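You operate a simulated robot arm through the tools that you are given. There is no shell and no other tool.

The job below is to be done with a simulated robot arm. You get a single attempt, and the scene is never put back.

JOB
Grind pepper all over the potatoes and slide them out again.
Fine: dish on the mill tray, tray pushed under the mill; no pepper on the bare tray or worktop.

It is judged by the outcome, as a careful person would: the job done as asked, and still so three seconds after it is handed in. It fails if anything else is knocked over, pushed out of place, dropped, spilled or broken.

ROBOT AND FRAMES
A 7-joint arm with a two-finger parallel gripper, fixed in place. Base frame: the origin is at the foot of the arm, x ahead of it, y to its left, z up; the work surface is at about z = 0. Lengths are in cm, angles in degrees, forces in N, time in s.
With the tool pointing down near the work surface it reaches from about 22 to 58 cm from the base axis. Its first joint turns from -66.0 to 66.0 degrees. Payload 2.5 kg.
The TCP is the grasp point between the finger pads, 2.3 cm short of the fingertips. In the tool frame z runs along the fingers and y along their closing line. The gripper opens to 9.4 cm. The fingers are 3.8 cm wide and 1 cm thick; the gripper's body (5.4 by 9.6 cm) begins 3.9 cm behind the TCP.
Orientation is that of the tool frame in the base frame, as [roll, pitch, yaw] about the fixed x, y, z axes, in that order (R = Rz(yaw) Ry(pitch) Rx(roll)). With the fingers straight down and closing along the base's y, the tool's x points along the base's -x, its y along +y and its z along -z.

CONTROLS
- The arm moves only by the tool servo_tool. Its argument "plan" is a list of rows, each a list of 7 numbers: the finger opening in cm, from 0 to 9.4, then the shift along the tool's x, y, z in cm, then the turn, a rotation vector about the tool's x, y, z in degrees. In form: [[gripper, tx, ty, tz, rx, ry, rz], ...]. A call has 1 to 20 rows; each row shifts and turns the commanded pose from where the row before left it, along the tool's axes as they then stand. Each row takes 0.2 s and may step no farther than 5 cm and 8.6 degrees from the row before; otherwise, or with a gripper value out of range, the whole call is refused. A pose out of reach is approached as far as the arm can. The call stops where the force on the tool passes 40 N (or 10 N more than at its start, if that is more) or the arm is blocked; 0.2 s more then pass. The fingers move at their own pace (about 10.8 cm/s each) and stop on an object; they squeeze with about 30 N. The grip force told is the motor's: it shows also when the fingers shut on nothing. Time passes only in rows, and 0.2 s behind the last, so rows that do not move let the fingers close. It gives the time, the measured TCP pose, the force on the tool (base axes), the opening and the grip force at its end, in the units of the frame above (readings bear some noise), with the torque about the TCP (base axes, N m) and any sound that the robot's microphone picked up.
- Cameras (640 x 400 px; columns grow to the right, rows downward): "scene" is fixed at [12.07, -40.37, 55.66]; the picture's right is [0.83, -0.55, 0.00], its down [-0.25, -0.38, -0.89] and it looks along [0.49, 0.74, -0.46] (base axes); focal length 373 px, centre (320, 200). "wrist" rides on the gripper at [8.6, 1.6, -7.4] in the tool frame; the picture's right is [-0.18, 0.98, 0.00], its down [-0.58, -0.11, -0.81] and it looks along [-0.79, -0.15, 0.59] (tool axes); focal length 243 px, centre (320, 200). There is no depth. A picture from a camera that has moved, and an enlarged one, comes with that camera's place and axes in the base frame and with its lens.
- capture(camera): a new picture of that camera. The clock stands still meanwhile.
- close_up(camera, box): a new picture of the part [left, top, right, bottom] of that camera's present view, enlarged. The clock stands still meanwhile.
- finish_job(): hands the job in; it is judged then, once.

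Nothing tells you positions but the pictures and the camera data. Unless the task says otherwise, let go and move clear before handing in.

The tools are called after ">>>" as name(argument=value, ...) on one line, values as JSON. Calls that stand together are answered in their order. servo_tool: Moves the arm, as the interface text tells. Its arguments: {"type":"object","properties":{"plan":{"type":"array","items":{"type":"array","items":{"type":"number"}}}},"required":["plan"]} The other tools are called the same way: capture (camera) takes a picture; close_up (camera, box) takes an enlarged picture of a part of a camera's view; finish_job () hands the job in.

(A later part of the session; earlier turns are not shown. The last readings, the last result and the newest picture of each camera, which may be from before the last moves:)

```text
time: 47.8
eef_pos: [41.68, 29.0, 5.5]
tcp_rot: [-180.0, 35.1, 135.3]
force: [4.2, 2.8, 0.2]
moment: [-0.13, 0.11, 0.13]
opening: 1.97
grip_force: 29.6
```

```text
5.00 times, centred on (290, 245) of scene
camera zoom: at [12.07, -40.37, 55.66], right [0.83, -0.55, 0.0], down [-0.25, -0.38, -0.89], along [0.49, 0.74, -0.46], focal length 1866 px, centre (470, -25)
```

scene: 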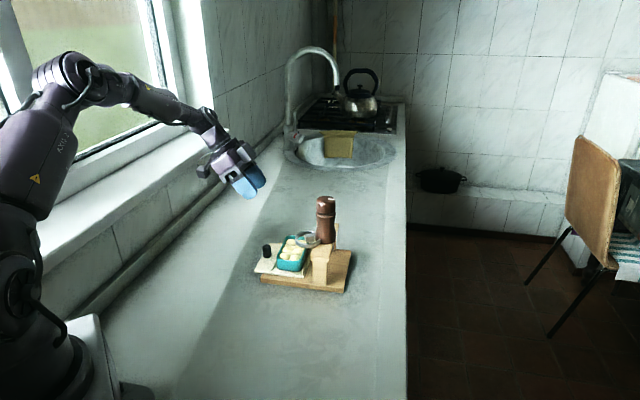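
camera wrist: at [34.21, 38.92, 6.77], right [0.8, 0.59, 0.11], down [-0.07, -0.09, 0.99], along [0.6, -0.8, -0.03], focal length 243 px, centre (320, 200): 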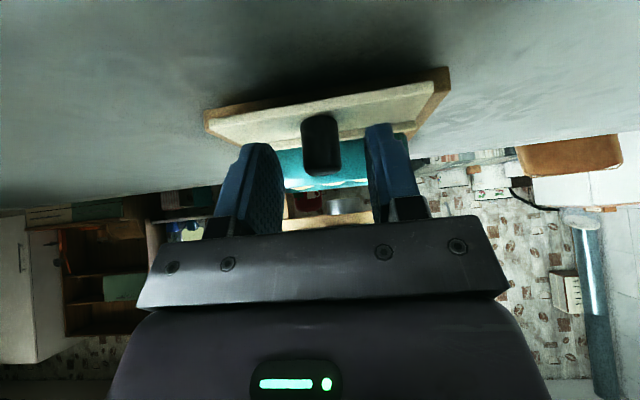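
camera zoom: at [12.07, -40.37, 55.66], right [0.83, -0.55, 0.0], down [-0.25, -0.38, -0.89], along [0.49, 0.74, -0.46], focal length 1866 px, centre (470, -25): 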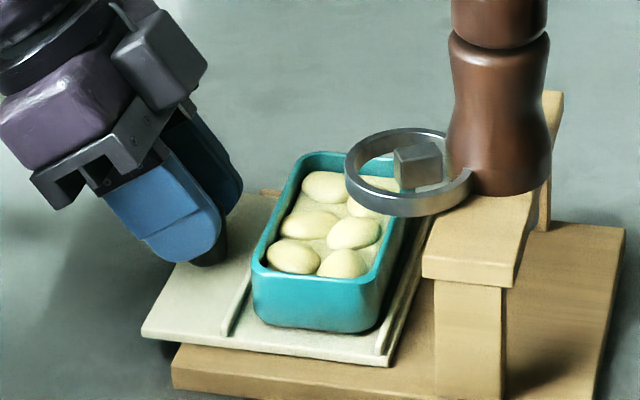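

Knob gripped. Pushing the tray inward 3 cm in small steps, watching the force and that the stand stays put.

>>> servo_tool(plan=[[1.5, -0.41, 0.05, 0.287, 0, 0, 0], [1.5, -0.41, 0, 0.287, 0, 0, 0], [1.5, -0.41, 0, 0.287, 0, 0, 0], [1.5, -0.41, 0, 0.287, 0, 0, 0], [1.5, -0.41, 0, 0.287, 0, 0, 0], [1.5, -0.41, 0, 0.287, 0, 0, 0], [1.5, 0, 0, 0, 0, 0, 0]])

>>> close_up(camera="scene", box=[235, 205, 345, 285])

>>> capture(camera="wrist")

```text
time: 49.4
eef_pos: [43.98, 26.82, 5.31]
tcp_rot: [179.9, 35.0, 135.3]
force: [2.5, 0.9, 8.6]
moment: [0.15, 0.44, -0.01]
opening: 1.99
grip_force: 30.2
```

```text
5.00 times, centred on (290, 245) of scene
camera zoom: at [12.07, -40.38, 55.66], right [0.83, -0.55, 0.0], down [-0.25, -0.38, -0.89], along [0.49, 0.74, -0.46], focal length 1866 px, centre (470, -25)
```

zoom: 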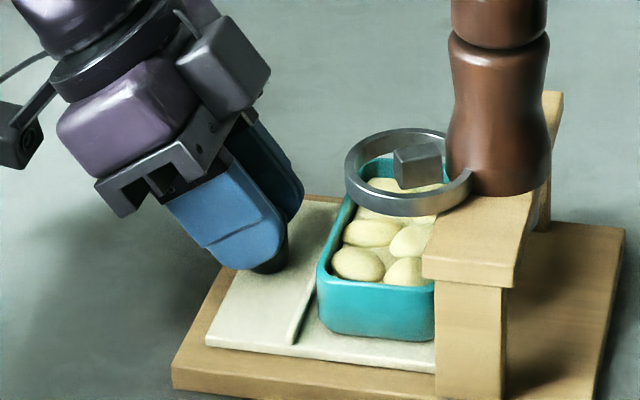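

```text
taken
camera wrist: at [37.07, 36.05, 6.52], right [0.8, 0.59, 0.11], down [-0.07, -0.09, 0.99], along [0.6, -0.8, -0.03], focal length 243 px, centre (320, 200)
```

wrist: 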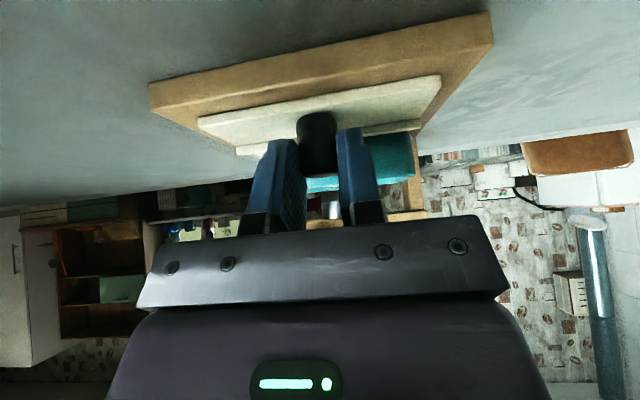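

The tray slides smoothly and the stand hasn't moved. I'll relieve the slight downward pressure and push another 3 cm.

>>> servo_tool(plan=[[1.5, -0.12, 0, -0.17, 0, 0, 0], [1.5, -0.41, 0, 0.287, 0, 0, 0], [1.5, -0.41, 0, 0.287, 0, 0, 0], [1.5, -0.41, 0, 0.287, 0, 0, 0], [1.5, -0.41, 0, 0.287, 0, 0, 0], [1.5, -0.41, 0, 0.287, 0, 0, 0], [1.5, -0.41, 0, 0.287, 0, 0, 0], [1.5, 0, 0, 0, 0, 0, 0]])

>>> close_up(camera="scene", box=[245, 205, 355, 295])

>>> capture(camera="wrist")

```text
time: 51.2
eef_pos: [46.15, 24.69, 5.56]
tcp_rot: [-179.9, 34.9, 135.3]
force: [0.5, 0.8, -0.1]
moment: [0.44, 0.63, -0.03]
opening: 2.0
grip_force: 29.6
```

```text
4.44 times, centred on (300, 250) of scene
camera zoom: at [12.08, -40.37, 55.66], right [0.83, -0.55, 0.0], down [-0.25, -0.38, -0.89], along [0.49, 0.74, -0.46], focal length 1659 px, centre (409, -22)
```

zoom: 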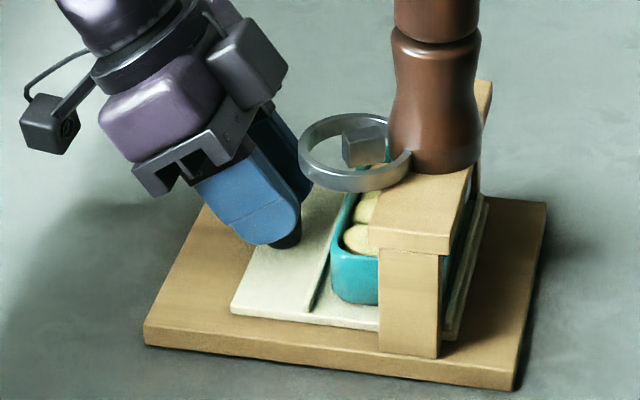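

```text
taken
camera wrist: at [39.19, 33.89, 6.65], right [0.8, 0.59, 0.1], down [-0.07, -0.09, 0.99], along [0.6, -0.8, -0.03], focal length 243 px, centre (320, 200)
```

wrist: 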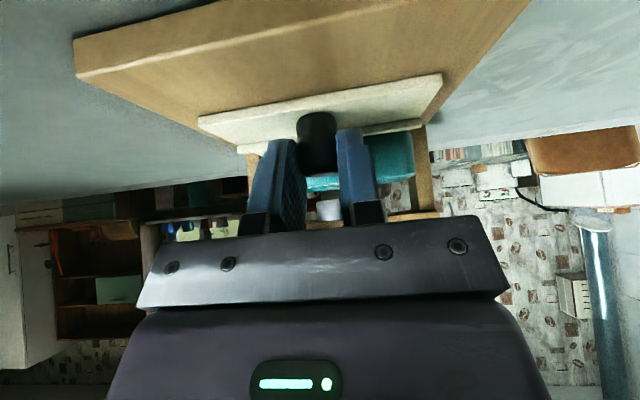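

About 1.2–1.8 cm remain. I'll push on in small steps and feel for an inner stop.

>>> servo_tool(plan=[[1.5, -0.33, 0, 0.23, 0, 0, 0], [1.5, -0.33, 0, 0.23, 0, 0, 0], [1.5, -0.33, 0, 0.23, 0, 0, 0], [1.5, 0, 0, 0, 0, 0, 0]])

>>> close_up(camera="scene", box=[245, 205, 355, 295])

>>> close_up(camera="wrist", box=[230, 70, 450, 230])

```text
time: 52.2
eef_pos: [46.99, 23.8, 5.69]
tcp_rot: [-180.0, 35.1, 135.4]
force: [0.5, 0.7, 0.0]
moment: [0.48, 0.09, 0.03]
opening: 2.01
grip_force: 29.8
```

```text
4.44 times, centred on (300, 250) of scene
camera zoom: at [12.08, -40.37, 55.66], right [0.83, -0.55, 0.0], down [-0.25, -0.38, -0.89], along [0.49, 0.74, -0.46], focal length 1659 px, centre (409, -22)
```

zoom: 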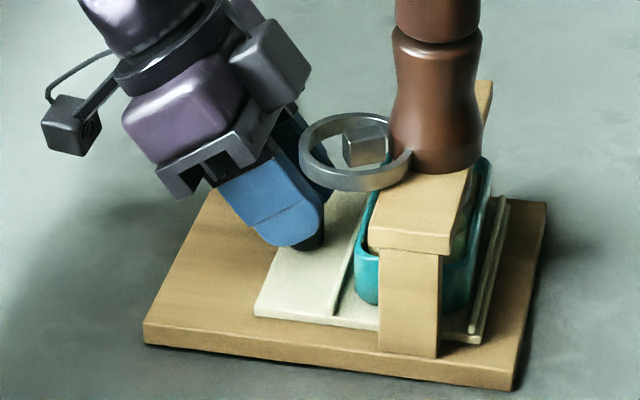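

```text
2.50 times, centred on (340, 150) of wrist
camera zoom: at [40.08, 33.03, 6.69], right [0.8, 0.59, 0.11], down [-0.07, -0.09, 0.99], along [0.6, -0.8, -0.03], focal length 606 px, centre (270, 325)
```

zoom: 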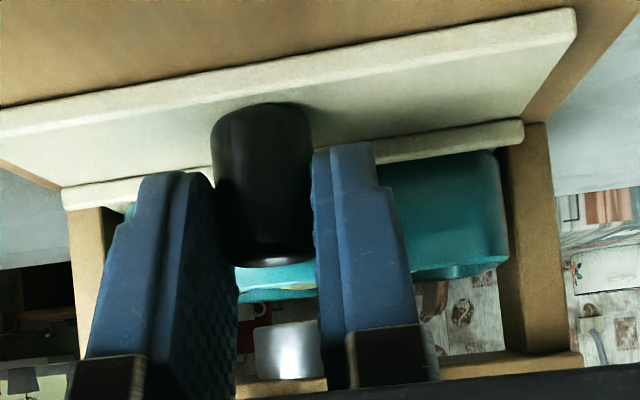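

The dish is now centred under the mill (it shows equally on both sides of the bridge leg). Releasing the knob and backing off along the approach line.

>>> servo_tool(plan=[[3.6, 0, 0, 0, 0, 0, 0], [3.6, 0, 0, 0, 0, 0, 0], [3.6, 0, 0, -1.0, 0, 0, 0], [3.6, 0, 0, -2.0, 0, 0, 0], [3.6, 0, 0, -2.5, 0, 0, 0], [3.6, 0, 0, -2.5, 0, 0, 0], [3.6, 0, 0, 0, 0, 0, 0]])

>>> close_up(camera="wrist", box=[200, 30, 460, 220])

>>> close_up(camera="scene", box=[245, 185, 365, 295])

```text
time: 53.8
eef_pos: [43.66, 27.17, 12.05]
tcp_rot: [-180.0, 34.9, 135.2]
force: [0.7, -0.6, -0.5]
moment: [-0.01, 0.03, 0.01]
opening: 3.6
grip_force: 0.1
```

```text
2.11 times, centred on (330, 125) of wrist
camera zoom: at [36.82, 36.28, 13.08], right [0.8, 0.59, 0.11], down [-0.07, -0.09, 0.99], along [0.6, -0.8, -0.03], focal length 511 px, centre (299, 358)
```

zoom: 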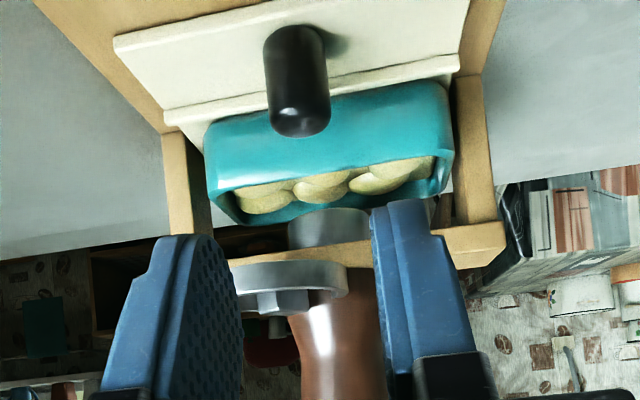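

```text
3.64 times, centred on (305, 240) of scene
camera zoom: at [12.07, -40.37, 55.66], right [0.83, -0.55, 0.0], down [-0.25, -0.38, -0.89], along [0.49, 0.74, -0.46], focal length 1357 px, centre (374, 54)
```

zoom: 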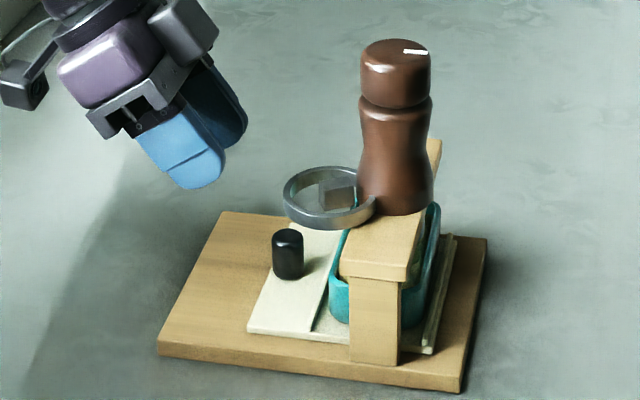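

Tray is in place with the dish aligned under the mill. I'll zoom on the ring and its block from this low angle to understand the control.

>>> close_up(camera="wrist", box=[290, 125, 390, 205])

>>> close_up(camera="scene", box=[295, 190, 345, 260])

```text
5.00 times, centred on (340, 165) of wrist
camera zoom: at [36.82, 36.28, 13.08], right [0.8, 0.59, 0.11], down [-0.07, -0.09, 0.99], along [0.6, -0.8, -0.03], focal length 1213 px, centre (220, 375)
```

zoom: 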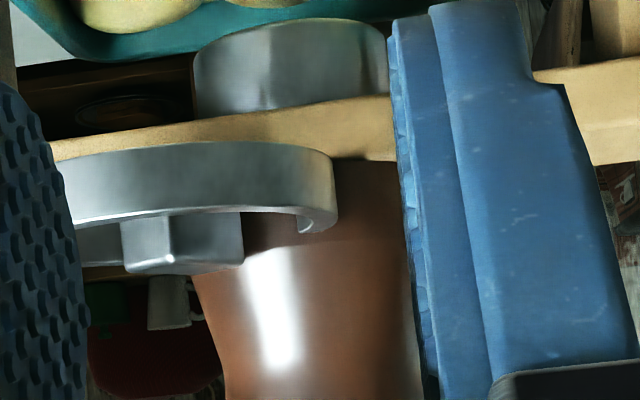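

```text
5.71 times, centred on (320, 225) of scene
camera zoom: at [12.07, -40.37, 55.66], right [0.83, -0.55, 0.0], down [-0.25, -0.38, -0.89], along [0.49, 0.74, -0.46], focal length 2133 px, centre (320, 57)
```

zoom: 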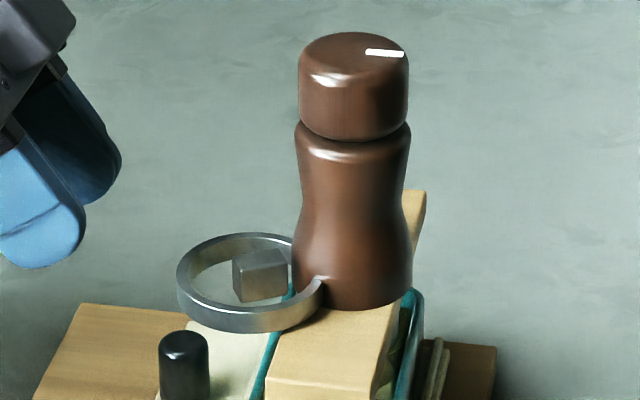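

The block is a stub on the mill inside a guard loop; the usual control of a pepper mill is the top knob with its white mark. I'll rise, level the hand and go above the knob to check its position.

>>> servo_tool(plan=[[6.5, -1.72, 0, -2.46, 0, 0, 0], [6.5, -1.72, 0, -2.46, 0, 0, 0], [6.5, -1.72, 0, -2.46, 0, 0, 0], [6.5, -1.72, 0, -2.46, 0, 0, 0], [6.5, -1.72, 0, -2.46, 0, 0, 0], [6.5, 0, 0, 0, 0, 7, 0], [6.5, 0, 0, 0, 0, 7, 0], [6.5, 0, 0, 0, 0, 7, 0], [6.5, 0, 0, 0, 0, 7, 0], [6.5, 0, 0, 0, 0, 7, 0], [6.5, -3.1, 0.05, 0, 0, 0, 0], [6.5, -3.1, 0.05, 0, 0, 0, 0], [6.5, -3.1, 0.05, 0, 0, 0, 0], [6.5, -3.1, 0.05, 0, 0, 0, 0], [6.5, 0, 0, 0, 0, 0, 0]])

>>> capture(camera="wrist")

>>> capture(camera="scene")

```text
time: 57.0
eef_pos: [52.69, 18.46, 27.24]
tcp_rot: [-180.0, 0.0, 135.3]
force: [-0.5, -0.3, 0.3]
moment: [0.01, 0.03, 0.03]
opening: 6.49
grip_force: 0.0
```

```text
taken
camera wrist: at [47.71, 25.72, 34.61], right [0.82, 0.57, 0.0], down [0.34, -0.49, 0.81], along [0.46, -0.66, -0.59], focal length 243 px, centre (320, 200)
```

wrist: 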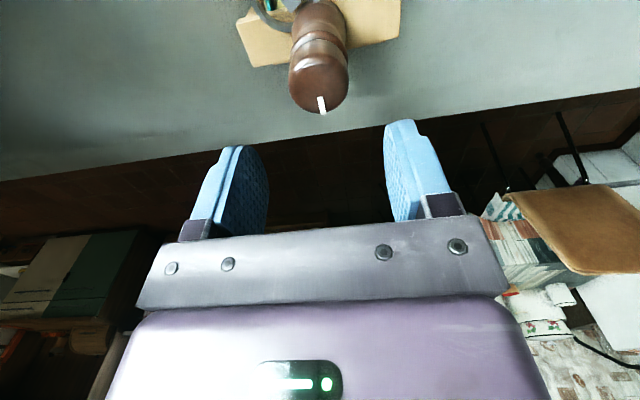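

```text
taken
```

scene: 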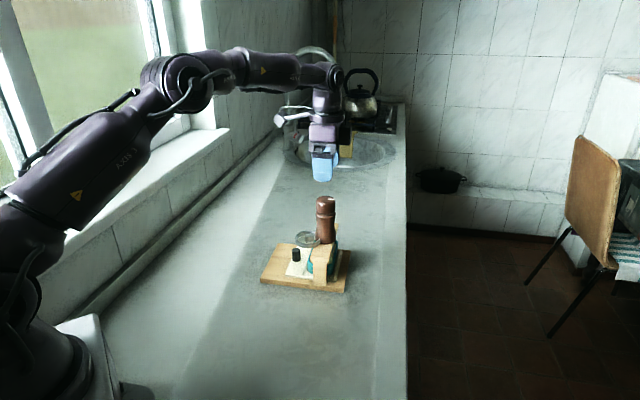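

>>> close_up(camera="wrist", box=[230, 0, 410, 130])

```text
3.08 times, centred on (320, 65) of wrist
camera zoom: at [47.71, 25.72, 34.61], right [0.82, 0.57, 0.0], down [0.34, -0.49, 0.81], along [0.46, -0.66, -0.59], focal length 746 px, centre (320, 615)
```

zoom: 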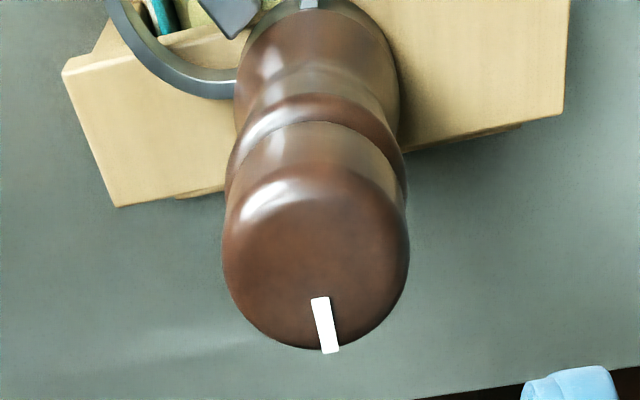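

The knob's axis is at about (52.5,18.55), diameter 4.1. I'll descend around it, close, and try a small clockwise twist while listening and watching the stand.

>>> servo_tool(plan=[[6.5, 0.09, -0.03, 2.5, 0, 0, 0], [6.5, 0.09, -0.03, 2.5, 0, 0, 0], [6.5, 0, 0, 2.5, 0, 0, 0], [6.5, 0, 0, 1.5, 0, 0, 0], [6.5, 0, 0, 0.9, 0, 0, 0], [6.5, 0, 0, 0, 0, 0, 0]])

>>> capture(camera="wrist")

>>> close_up(camera="scene", box=[265, 150, 385, 250])

```text
time: 58.4
eef_pos: [52.46, 18.65, 17.33]
tcp_rot: [179.9, 0.0, 135.3]
force: [0.7, -0.4, 0.2]
moment: [0.0, -0.03, 0.0]
opening: 6.49
grip_force: 0.0
```

```text
taken
camera wrist: at [47.45, 25.92, 24.66], right [0.82, 0.57, 0.0], down [0.34, -0.49, 0.81], along [0.46, -0.66, -0.59], focal length 243 px, centre (320, 200)
```

wrist: 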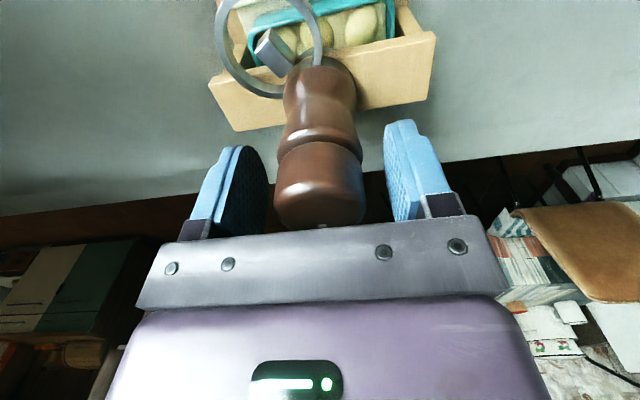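

```text
4.00 times, centred on (325, 200) of scene
camera zoom: at [12.07, -40.37, 55.66], right [0.83, -0.55, 0.0], down [-0.25, -0.38, -0.89], along [0.49, 0.74, -0.46], focal length 1493 px, centre (300, 200)
```

zoom: 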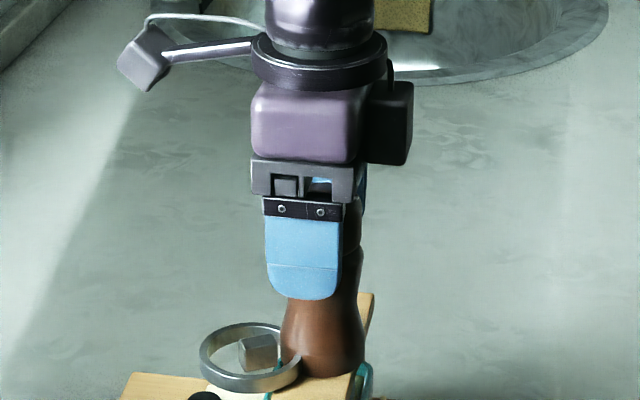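

>>> close_up(camera="wrist", box=[200, 0, 440, 140])

```text
2.67 times, centred on (320, 70) of wrist
camera zoom: at [47.45, 25.92, 24.66], right [0.82, 0.57, 0.0], down [0.34, -0.49, 0.81], along [0.46, -0.66, -0.59], focal length 647 px, centre (320, 547)
```

zoom: 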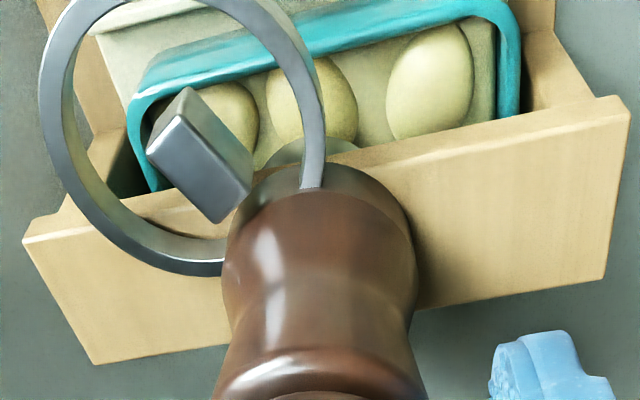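

The stub is a bar projecting from the mill's foot inside a guard loop. I'll first try the knob: close on it and twist clockwise a few degrees.

>>> servo_tool(plan=[[3.5, 0, 0, 0, 0, 0, 0], [3.5, 0, 0, 0, 0, 0, 0], [3.5, 0, 0, 0, 0, 0, 0], [3.5, 0, 0, 0, 0, 0, 4], [3.5, 0, 0, 0, 0, 0, 0]])

>>> close_up(camera="scene", box=[245, 190, 365, 300])

```text
time: 59.6
eef_pos: [52.38, 18.56, 17.27]
tcp_rot: [-180.0, 0.1, 131.3]
force: [1.7, 0.3, 0.1]
moment: [-0.48, -0.14, 0.38]
opening: 4.55
grip_force: 30.5
```

```text
3.64 times, centred on (305, 245) of scene
camera zoom: at [12.07, -40.37, 55.66], right [0.83, -0.55, 0.0], down [-0.25, -0.38, -0.89], along [0.49, 0.74, -0.46], focal length 1357 px, centre (374, 36)
```

zoom: 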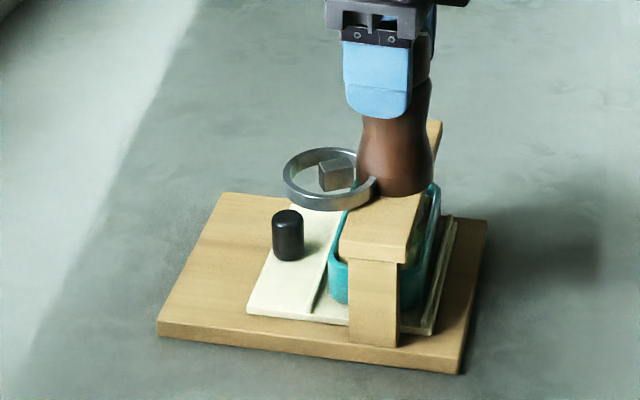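

The stand didn't move; the knob resists with about 0.38 N·m and no sound yet. Twisting another 8° clockwise in steps.

>>> servo_tool(plan=[[3.5, 0, 0, 0, 0, 0, 4], [3.5, 0, 0, 0, 0, 0, 4], [3.5, 0, 0, 0, 0, 0, 0]])

>>> close_up(camera="scene", box=[245, 190, 365, 300])

>>> close_up(camera="wrist", box=[200, 0, 440, 230])

```text
time: 60.4
eef_pos: [52.39, 18.64, 17.35]
tcp_rot: [179.9, 0.1, 123.2]
force: [4.4, 4.2, 0.2]
moment: [0.19, -0.02, -0.06]
opening: 4.48
grip_force: 30.0
```

```text
3.64 times, centred on (305, 245) of scene
camera zoom: at [12.07, -40.37, 55.66], right [0.83, -0.55, 0.0], down [-0.25, -0.38, -0.89], along [0.49, 0.74, -0.46], focal length 1357 px, centre (374, 36)
```

zoom: 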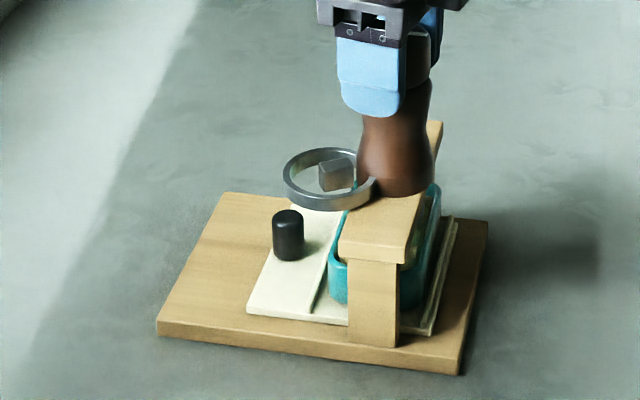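

```text
1.74 times, centred on (320, 115) of wrist
camera zoom: at [49.08, 26.78, 24.72], right [0.92, 0.38, 0.0], down [0.23, -0.55, 0.81], along [0.31, -0.74, -0.59], focal length 422 px, centre (320, 348)
```

zoom: 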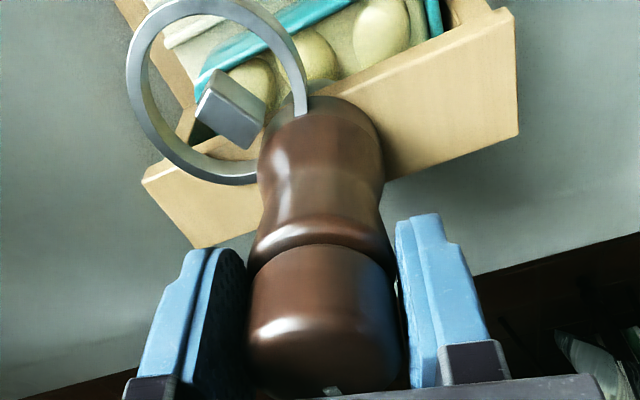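

The torque dropped suddenly, so the pads may have slipped on the knob. I'll try the other direction gently and compare the torque.

>>> servo_tool(plan=[[3.5, 0, 0.05, 0, 0, 0, 0], [3.5, 0, 0, 0, 0, 0, -4], [3.5, 0, 0, 0, 0, 0, 0]])

>>> servo_tool(plan=[[3.5, 0, 0, 0, 0, 0, -4], [3.5, 0, 0, 0, 0, 0, 0]])

>>> servo_tool(plan=[[3.5, 0, 0, 0, 0, 0, -4], [3.5, 0, 0, 0, 0, 0, 0]])

>>> close_up(camera="scene", box=[245, 190, 365, 300])

>>> close_up(camera="wrist", box=[240, 120, 400, 240])

```text
time: 61.2
eef_pos: [52.59, 18.56, 17.26]
tcp_rot: [-180.0, 0.1, 127.2]
force: [-0.1, -1.9, 3.5]
moment: [0.05, 0.04, -0.9]
opening: 4.51
grip_force: 30.2
```

```text
time: 61.8
eef_pos: [52.55, 18.73, 17.26]
tcp_rot: [179.9, -0.1, 131.3]
force: [1.7, 0.8, 3.8]
moment: [0.0, 0.23, -0.46]
opening: 4.51
grip_force: 30.1
```

```text
time: 62.4
eef_pos: [52.52, 18.73, 17.34]
tcp_rot: [179.9, 0.0, 135.3]
force: [2.6, 1.9, 3.8]
moment: [0.17, 0.2, -0.44]
opening: 4.56
grip_force: 29.9
```

```text
3.64 times, centred on (305, 245) of scene
camera zoom: at [12.07, -40.38, 55.66], right [0.83, -0.55, 0.0], down [-0.25, -0.38, -0.89], along [0.49, 0.74, -0.46], focal length 1357 px, centre (374, 36)
```

zoom: 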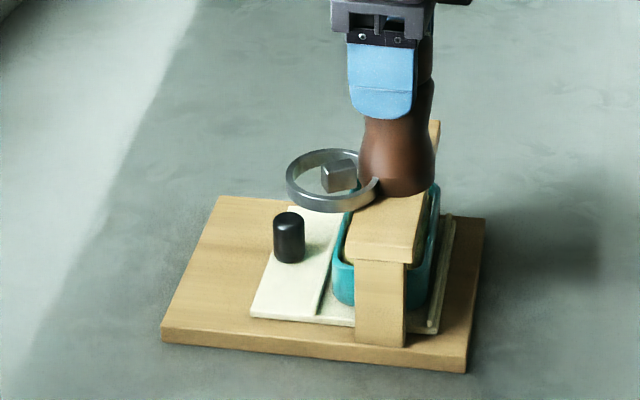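

```text
3.33 times, centred on (320, 180) of wrist
camera zoom: at [47.49, 25.89, 24.65], right [0.82, 0.57, 0.0], down [0.34, -0.49, 0.81], along [0.46, -0.66, -0.59], focal length 809 px, centre (320, 267)
```

zoom: 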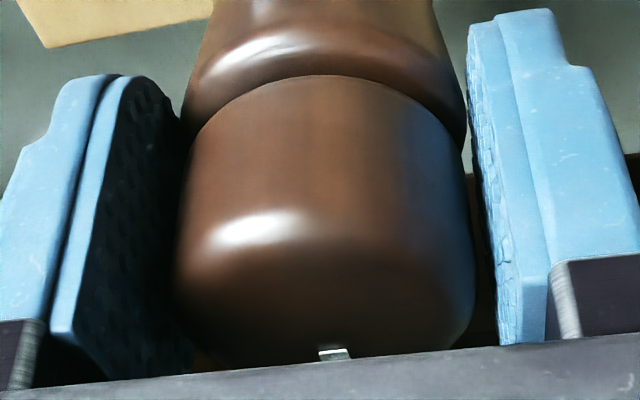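

Twisting starts to turn the whole stand rather than the knob, so I stop that. Opening and rising to see whether the knob's mark has moved at all.

>>> servo_tool(plan=[[6.5, 0, 0, 0, 0, 0, 0], [6.5, 0, 0, 0, 0, 0, 0], [6.5, 0, 0, -1.5, 0, 0, 0], [6.5, 0, 0, -2.5, 0, 0, 0], [6.5, 0, 0, -3.0, 0, 0, 0], [6.5, 0, 0, -3.0, 0, 0, 0], [6.5, 0, 0, 0, 0, 0, 0]])

>>> close_up(camera="wrist", box=[230, 0, 410, 130])

>>> close_up(camera="scene", box=[245, 185, 365, 295])

```text
time: 64.0
eef_pos: [52.3, 18.59, 27.3]
tcp_rot: [-180.0, 0.0, 135.1]
force: [-0.4, 0.0, -0.3]
moment: [0.03, -0.01, 0.01]
opening: 6.51
grip_force: 0.0
```

```text
3.08 times, centred on (320, 65) of wrist
camera zoom: at [47.39, 25.91, 34.69], right [0.82, 0.57, 0.0], down [0.34, -0.49, 0.81], along [0.46, -0.66, -0.59], focal length 746 px, centre (320, 615)
```

zoom: 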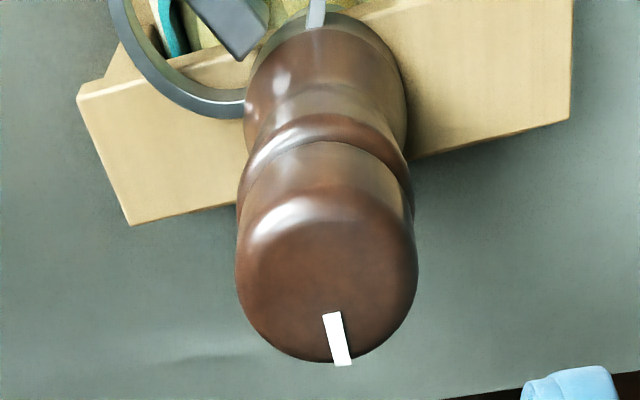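

```text
3.64 times, centred on (305, 240) of scene
camera zoom: at [12.07, -40.37, 55.66], right [0.83, -0.55, 0.0], down [-0.25, -0.38, -0.89], along [0.49, 0.74, -0.46], focal length 1357 px, centre (374, 54)
```

zoom: 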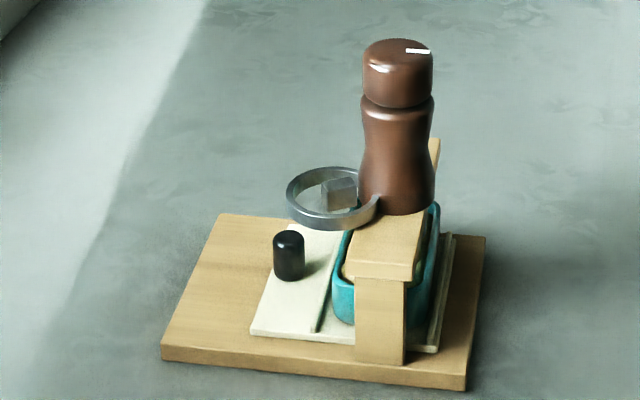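

The knob is fixed, so the working control must be the stub inside the guard loop, which stands slightly proud of the loop – made to be pressed from above. I'll close the fingers, lean the hand away from the mill and come over the stub.

>>> servo_tool(plan=[[0, 2.9, -1.55, 0, 0, 0, 0], [0, 2.9, -1.55, 0, 0, 0, 0], [0, 0, 0, 0, 0, 0, -7.1], [0, 0, 0, 0, 0, 0, -7.1], [0, 0, 0, 0, 0, 0, -7.1], [0, 0, 0, 0, 0, 0, -7.1], [0, 0, 0, 0, 0, -8.4, 0], [0, 0, 0, 0, 0, -8.4, 0], [0, 0, 0, 0, 0, -8.4, 0], [0, 0, 0, 0, 0, -8.4, 0], [0, 0, 0, 0, 0, -8.4, 0], [0, 0, 0, 0, 0, 0, 0]])

>>> capture(camera="wrist")

>>> capture(camera="scene")

```text
time: 66.6
eef_pos: [46.14, 20.6, 27.22]
tcp_rot: [179.9, 42.1, 163.6]
force: [0.4, -0.1, 0.4]
moment: [-0.02, -0.02, 0.05]
opening: 0.01
grip_force: 30.7
```

```text
taken
camera wrist: at [35.76, 25.31, 26.95], right [0.41, 0.9, 0.12], down [-0.14, -0.07, 0.99], along [0.9, -0.42, 0.09], focal length 243 px, centre (320, 200)
```

wrist: 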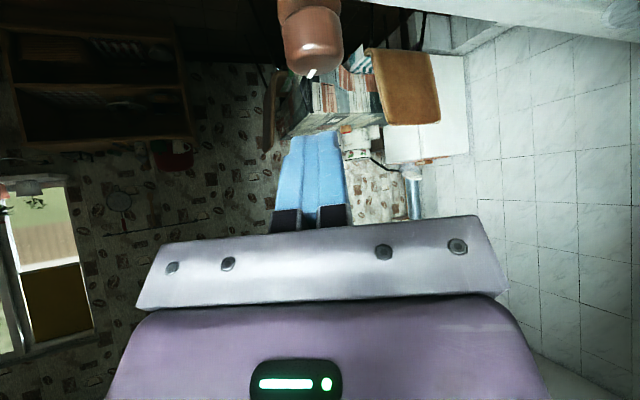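

```text
taken
```

scene: 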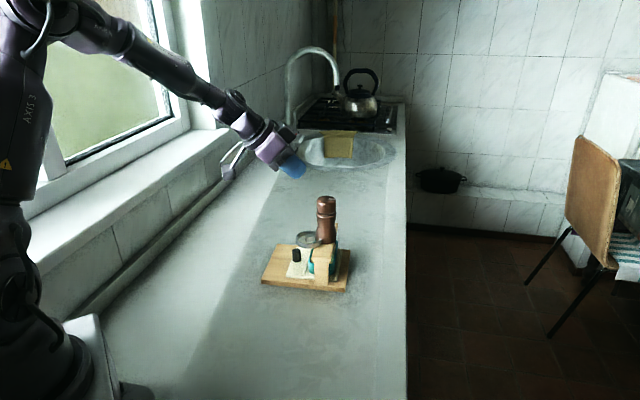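

>>> servo_tool(plan=[[0, 1.5, -0.04, 2.58, 0, 0, 0], [0, 1.5, -0.04, 2.58, 0, 0, 0], [0, 1.5, -0.04, 2.58, 0, 0, 0], [0, 1.5, -0.04, 2.58, 0, 0, 0], [0, 0, 0, 0, 0, 0, 0]])

>>> close_up(camera="scene", box=[255, 165, 365, 275])

>>> close_up(camera="wrist", box=[200, 60, 440, 220])

```text
time: 67.6
eef_pos: [48.75, 19.77, 16.44]
tcp_rot: [179.4, 42.5, 163.6]
force: [0.6, 1.3, 0.6]
moment: [-0.01, -0.05, -0.03]
opening: 0.01
grip_force: 30.4
stopped in row 5: the force on the tool passed its limit at 53 N (the readings are from after the stop); the commanded pose is now the measured one
```

```text
3.64 times, centred on (310, 220) of scene
camera zoom: at [12.07, -40.37, 55.66], right [0.83, -0.55, 0.0], down [-0.25, -0.38, -0.89], along [0.49, 0.74, -0.46], focal length 1357 px, centre (356, 127)
```

zoom: 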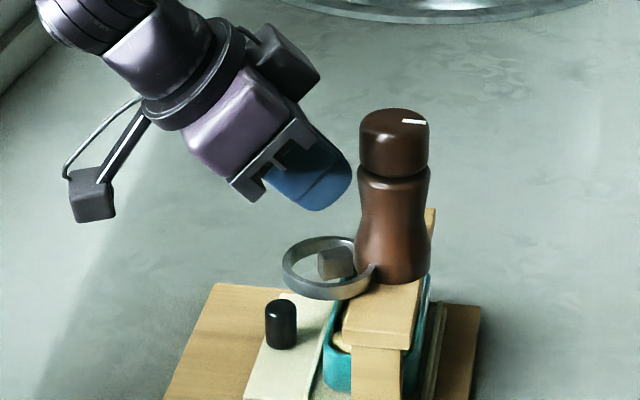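

```text
2.50 times, centred on (320, 140) of wrist
camera zoom: at [38.25, 24.56, 16.05], right [0.4, 0.91, 0.13], down [-0.14, -0.08, 0.99], along [0.9, -0.42, 0.1], focal length 606 px, centre (320, 350)
```

zoom: 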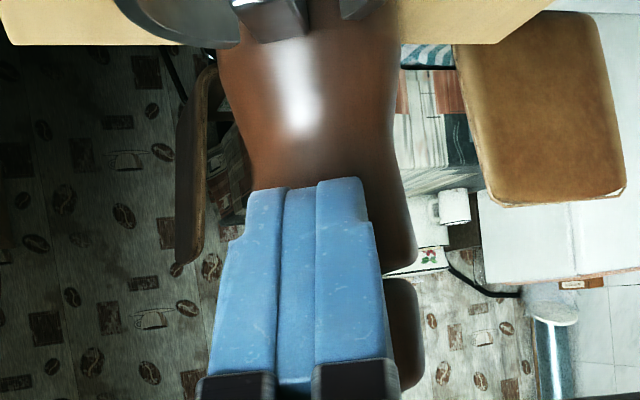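

The fingertip brushed the mill's side and nudged the stand slightly; I must approach differently. Backing off along the tool axis and re-measuring.

>>> servo_tool(plan=[[0, 0, 0, -2, 0, 0, 0], [0, 0, 0, -3, 0, 0, 0], [0, 0, 0, -3, 0, 0, 0], [0, 0, 0, 0, 0, 8.4, 0], [0, 0, 0, 0, 0, 8.4, 0], [0, 0, 0, 0, 0, 8.4, 0], [0, 0, 0, 0, 0, 8.4, 0], [0, 0, 0, 0, 0, 8.4, 0], [0, 0, 0, 0, 0, 0, 0]])

>>> capture(camera="scene")

>>> capture(camera="wrist")

>>> close_up(camera="scene", box=[220, 180, 380, 340])

```text
time: 69.6
eef_pos: [43.51, 21.16, 22.4]
tcp_rot: [179.6, 0.5, 163.9]
force: [-0.2, 0.4, -0.8]
moment: [-0.03, -0.01, 0.0]
opening: 0.01
grip_force: 29.9
```

```text
taken
```

scene: 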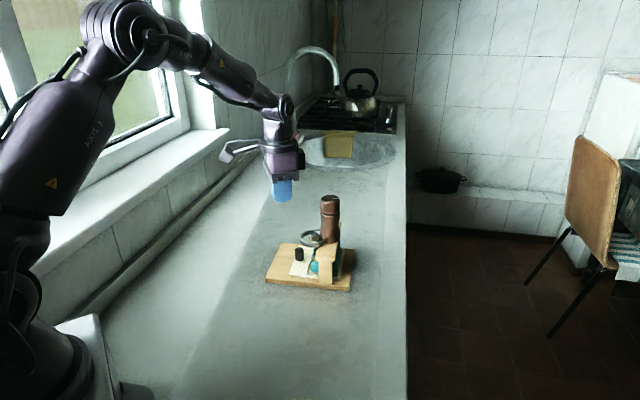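

```text
taken
camera wrist: at [35.61, 25.14, 29.7], right [0.45, 0.89, 0.01], down [0.52, -0.27, 0.81], along [0.73, -0.36, -0.59], focal length 243 px, centre (320, 200)
```

wrist: 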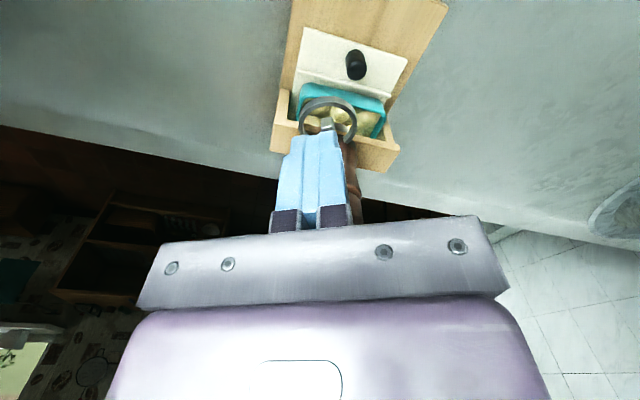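

```text
2.50 times, centred on (300, 260) of scene
camera zoom: at [12.07, -40.37, 55.66], right [0.83, -0.55, 0.0], down [-0.25, -0.38, -0.89], along [0.49, 0.74, -0.46], focal length 933 px, centre (370, 50)
```

zoom: 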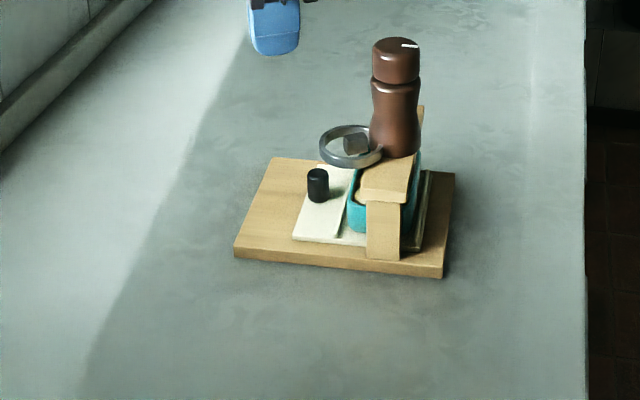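

The stand has shifted about 0.6 cm from its original place in total, which I can ease back later via the tray's stop. Close-up now for the stub and mill positions.

>>> close_up(camera="wrist", box=[260, 30, 420, 150])

>>> close_up(camera="scene", box=[290, 185, 350, 255])

```text
3.33 times, centred on (340, 90) of wrist
camera zoom: at [35.61, 25.14, 29.7], right [0.45, 0.89, 0.01], down [0.52, -0.27, 0.81], along [0.73, -0.36, -0.59], focal length 809 px, centre (253, 567)
```

zoom: 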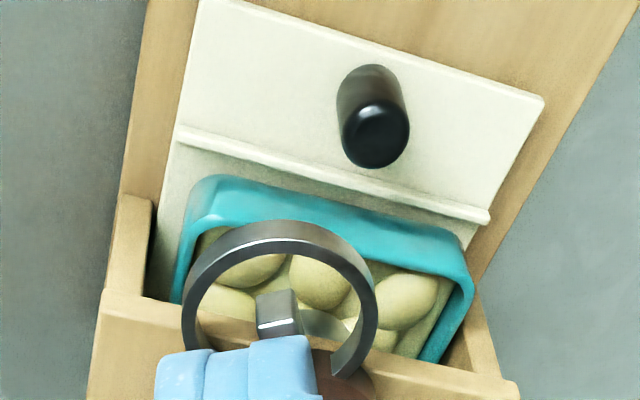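

```text
5.71 times, centred on (320, 220) of scene
camera zoom: at [12.07, -40.37, 55.66], right [0.83, -0.55, 0.0], down [-0.25, -0.38, -0.89], along [0.49, 0.74, -0.46], focal length 2133 px, centre (320, 86)
```

zoom: 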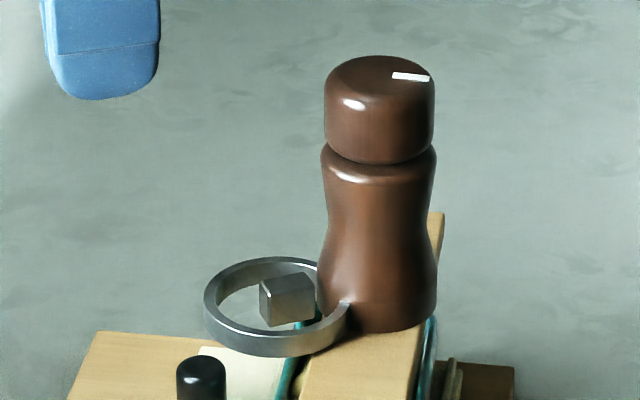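

>>> close_up(camera="scene", box=[290, 235, 346, 290])

```text
7.27 times, centred on (318, 262) of scene
camera zoom: at [12.07, -40.37, 55.66], right [0.83, -0.55, 0.0], down [-0.25, -0.38, -0.89], along [0.49, 0.74, -0.46], focal length 2715 px, centre (334, -254)
```

zoom: 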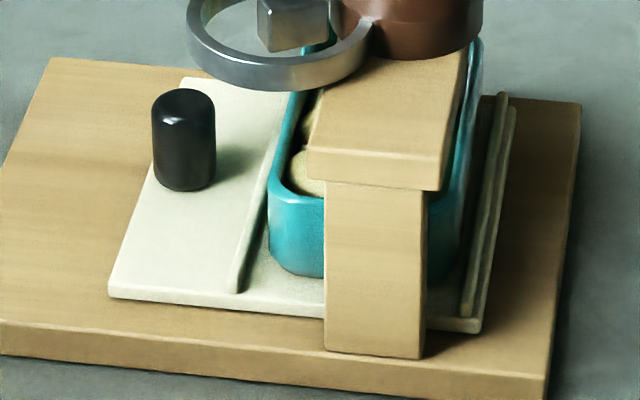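

The dish is roughly 0.7 cm short of the mill's axis and the stand is turned about 2.5°. Before trying the stub I'll re-grip the tray knob and push it the rest of the way.

>>> servo_tool(plan=[[4.2, 0, 0, 0, 0, 0, 6.6], [4.2, 0, 0, 0, 0, 0, 6.6], [4.2, 0, 0, 0, 0, 0, 6.6], [4.2, 0, 0, 0, 0, 0, 6.6], [4.2, 2.13, 1.49, 1.77, 0, 0, 0], [4.2, 2.13, 1.49, 1.77, 0, 0, 0], [4.2, 2.13, 1.49, 1.77, 0, 0, 0], [4.2, 0, 0, 0, 0, -7, 0], [4.2, 0, 0, 0, 0, -7, 0], [4.2, 0, 0, 0, 0, -7, 0], [4.2, 0, 0, 0, 0, -7, 0], [4.2, 0, 0, 0, 0, -7, 0], [4.2, 0, 0, 2.5, 0, 0, 0], [4.2, 0, 0, 2.5, 0, 0, 0], [4.2, 0, 0, 2.5, 0, 0, 0], [4.2, 0, 0, 0, 0, 0, 0]])

>>> capture(camera="wrist")

>>> close_up(camera="scene", box=[245, 185, 365, 295])

```text
time: 73.0
eef_pos: [45.09, 25.79, 11.06]
tcp_rot: [179.2, 35.5, 136.9]
force: [-0.1, -0.7, 0.1]
moment: [0.02, -0.01, 0.0]
opening: 4.2
grip_force: 0.1
```

```text
taken
camera wrist: at [37.98, 34.72, 12.04], right [0.77, 0.62, 0.12], down [-0.08, -0.09, 0.99], along [0.63, -0.78, -0.03], focal length 243 px, centre (320, 200)
```

wrist: 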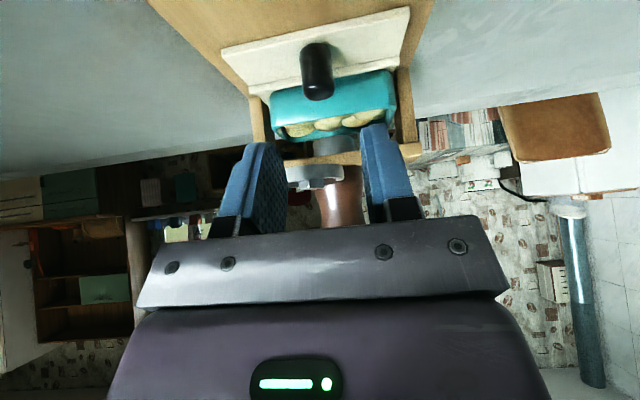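

```text
3.64 times, centred on (305, 240) of scene
camera zoom: at [12.07, -40.37, 55.66], right [0.83, -0.55, 0.0], down [-0.25, -0.38, -0.89], along [0.49, 0.74, -0.46], focal length 1357 px, centre (374, 54)
```

zoom: 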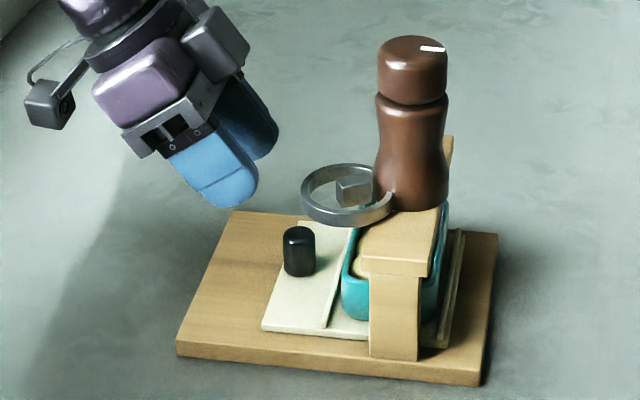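

>>> servo_tool(plan=[[4.2, 0.43, 0, 1.5, 0, 0, 0], [4.2, 0.42, 0, 1.5, 0, 0, 0], [4.2, 0, 0, 1.6, 0, 0, 0], [4.2, 0, 0, 1.5, 0, 0, 0], [4.2, 0, 0, 0, 0, 0, 0]])

>>> close_up(camera="wrist", box=[220, 60, 430, 220])

>>> close_up(camera="scene", box=[245, 185, 365, 295])

```text
time: 74.2
eef_pos: [47.28, 24.25, 5.48]
tcp_rot: [179.2, 35.3, 137.0]
force: [-0.1, -0.1, -0.4]
moment: [-0.01, 0.0, 0.02]
opening: 4.18
grip_force: 0.1
```

```text
2.50 times, centred on (325, 140) of wrist
camera zoom: at [40.1, 33.02, 6.49], right [0.77, 0.62, 0.12], down [-0.08, -0.09, 0.99], along [0.63, -0.78, -0.03], focal length 606 px, centre (308, 350)
```

zoom: 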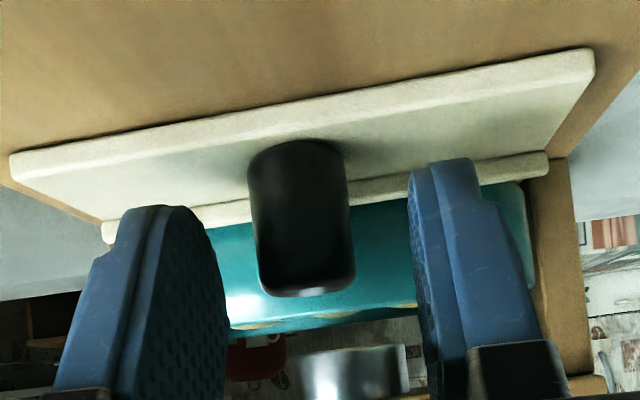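

```text
3.64 times, centred on (305, 240) of scene
camera zoom: at [12.07, -40.37, 55.66], right [0.83, -0.55, 0.0], down [-0.25, -0.38, -0.89], along [0.49, 0.74, -0.46], focal length 1357 px, centre (374, 54)
```

zoom: 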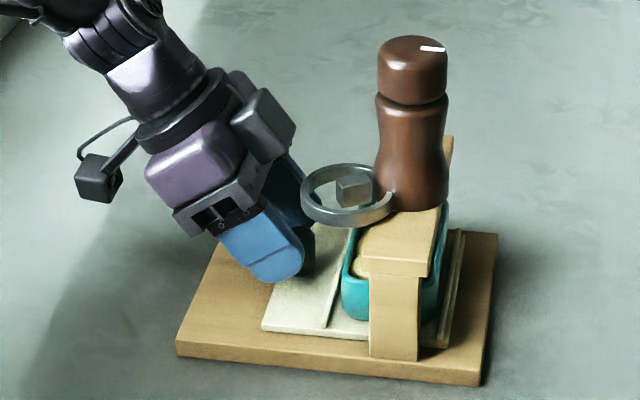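

Straddling the knob again. Closing and pushing the tray in by 0.7 cm.

>>> servo_tool(plan=[[4.2, 0, -0.05, 0, 0, 0, 0], [1.5, 0, 0, 0, 0, 0, 0], [1.5, 0, 0, 0, 0, 0, 0], [1.5, 0, 0, 0, 0, 0, 0], [1.5, -0.285, 0, 0.2, 0, 0, 0], [1.5, -0.285, 0, 0.2, 0, 0, 0], [1.5, 0, 0, 0, 0, 0, 0]])

>>> close_up(camera="scene", box=[290, 235, 346, 290])

>>> close_up(camera="scene", box=[245, 185, 365, 295])

```text
time: 75.8
eef_pos: [47.7, 23.69, 5.57]
tcp_rot: [179.3, 35.3, 137.0]
force: [-1.7, -0.9, 0.7]
moment: [-0.14, 0.28, 0.0]
opening: 2.0
grip_force: 29.8
```

```text
7.27 times, centred on (318, 262) of scene
camera zoom: at [12.07, -40.37, 55.66], right [0.83, -0.55, 0.0], down [-0.25, -0.38, -0.89], along [0.49, 0.74, -0.46], focal length 2715 px, centre (334, -254)
```

zoom: 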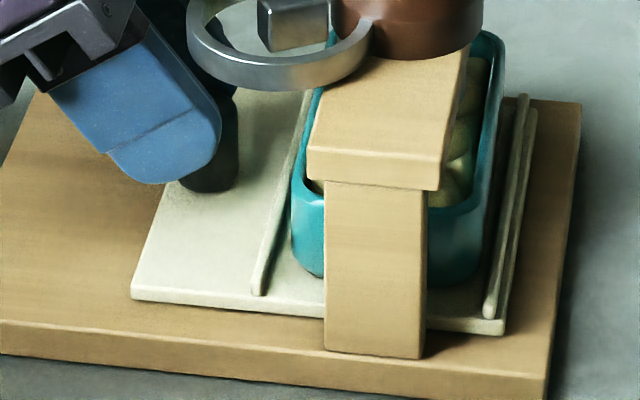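

```text
3.64 times, centred on (305, 240) of scene
camera zoom: at [12.07, -40.37, 55.66], right [0.83, -0.55, 0.0], down [-0.25, -0.38, -0.89], along [0.49, 0.74, -0.46], focal length 1357 px, centre (374, 54)
```

zoom: 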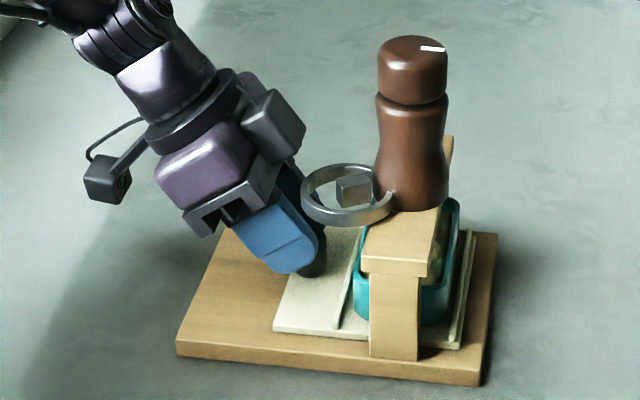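

The dish is now centred beneath the bridge and the stand didn't move. Releasing the knob and retreating.

>>> servo_tool(plan=[[3.6, 0, 0, 0, 0, 0, 0], [3.6, 0, 0, 0, 0, 0, 0], [3.6, 0, 0, -1.0, 0, 0, 0], [3.6, 0, 0, -2.5, 0, 0, 0], [3.6, 0, 0, -3.5, 0, 0, 0], [3.6, 0, 0, -3.5, 0, 0, 0], [3.6, -1.2, 0, -1.6, 0, 0, 0], [3.6, -1.2, 0, -1.6, 0, 0, 0], [0, 0, 0, 0, 0, 0, 0]])

>>> capture(camera="wrist")

>>> close_up(camera="scene", box=[245, 185, 365, 295])

```text
time: 77.8
eef_pos: [43.27, 27.61, 18.01]
tcp_rot: [179.3, 35.4, 137.1]
force: [-0.5, 0.2, -0.3]
moment: [0.03, 0.02, -0.01]
opening: 0.0
grip_force: 30.2
```

```text
taken
camera wrist: at [36.03, 36.47, 19.07], right [0.77, 0.62, 0.12], down [-0.07, -0.09, 0.99], along [0.63, -0.78, -0.03], focal length 243 px, centre (320, 200)
```

wrist: 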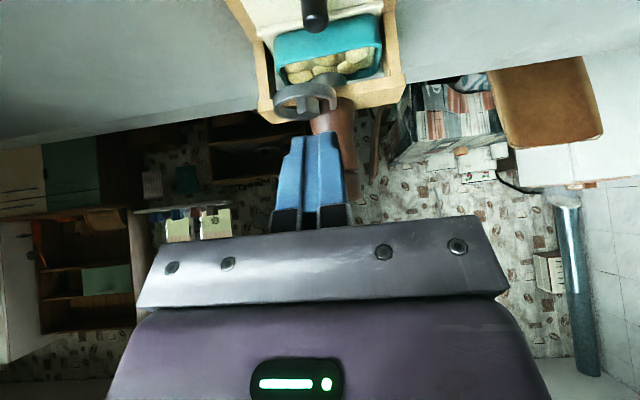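

```text
3.64 times, centred on (305, 240) of scene
camera zoom: at [12.07, -40.37, 55.66], right [0.83, -0.55, 0.0], down [-0.25, -0.38, -0.89], along [0.49, 0.74, -0.46], focal length 1357 px, centre (374, 54)
```

zoom: 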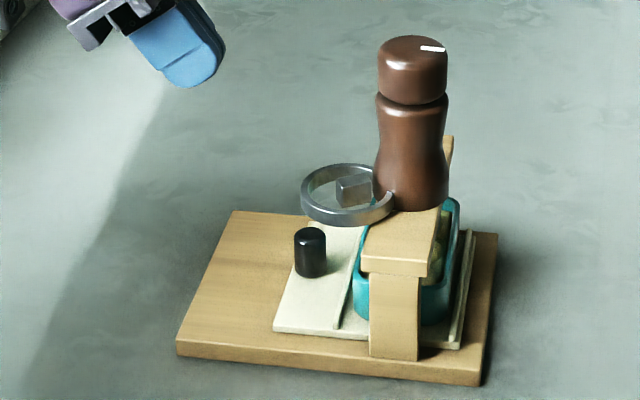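

>>> close_up(camera="wrist", box=[250, 0, 420, 130])

>>> close_up(camera="wrist", box=[265, 65, 365, 135])

```text
3.08 times, centred on (335, 65) of wrist
camera zoom: at [36.03, 36.47, 19.07], right [0.77, 0.62, 0.12], down [-0.07, -0.09, 0.99], along [0.63, -0.78, -0.03], focal length 746 px, centre (274, 615)
```

zoom: 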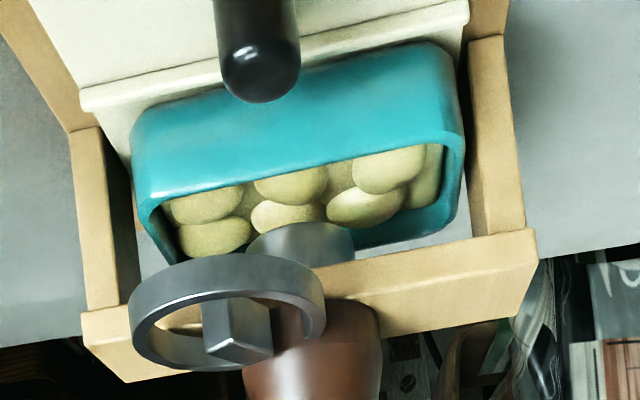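

```text
5.71 times, centred on (315, 100) of wrist
camera zoom: at [36.03, 36.47, 19.07], right [0.77, 0.62, 0.12], down [-0.07, -0.09, 0.99], along [0.63, -0.78, -0.03], focal length 1386 px, centre (349, 771)
```

zoom: 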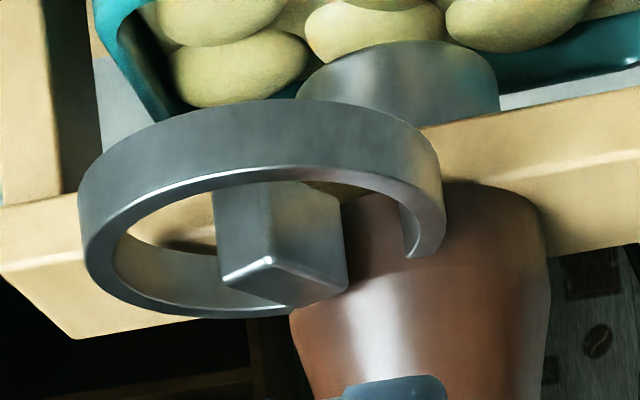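

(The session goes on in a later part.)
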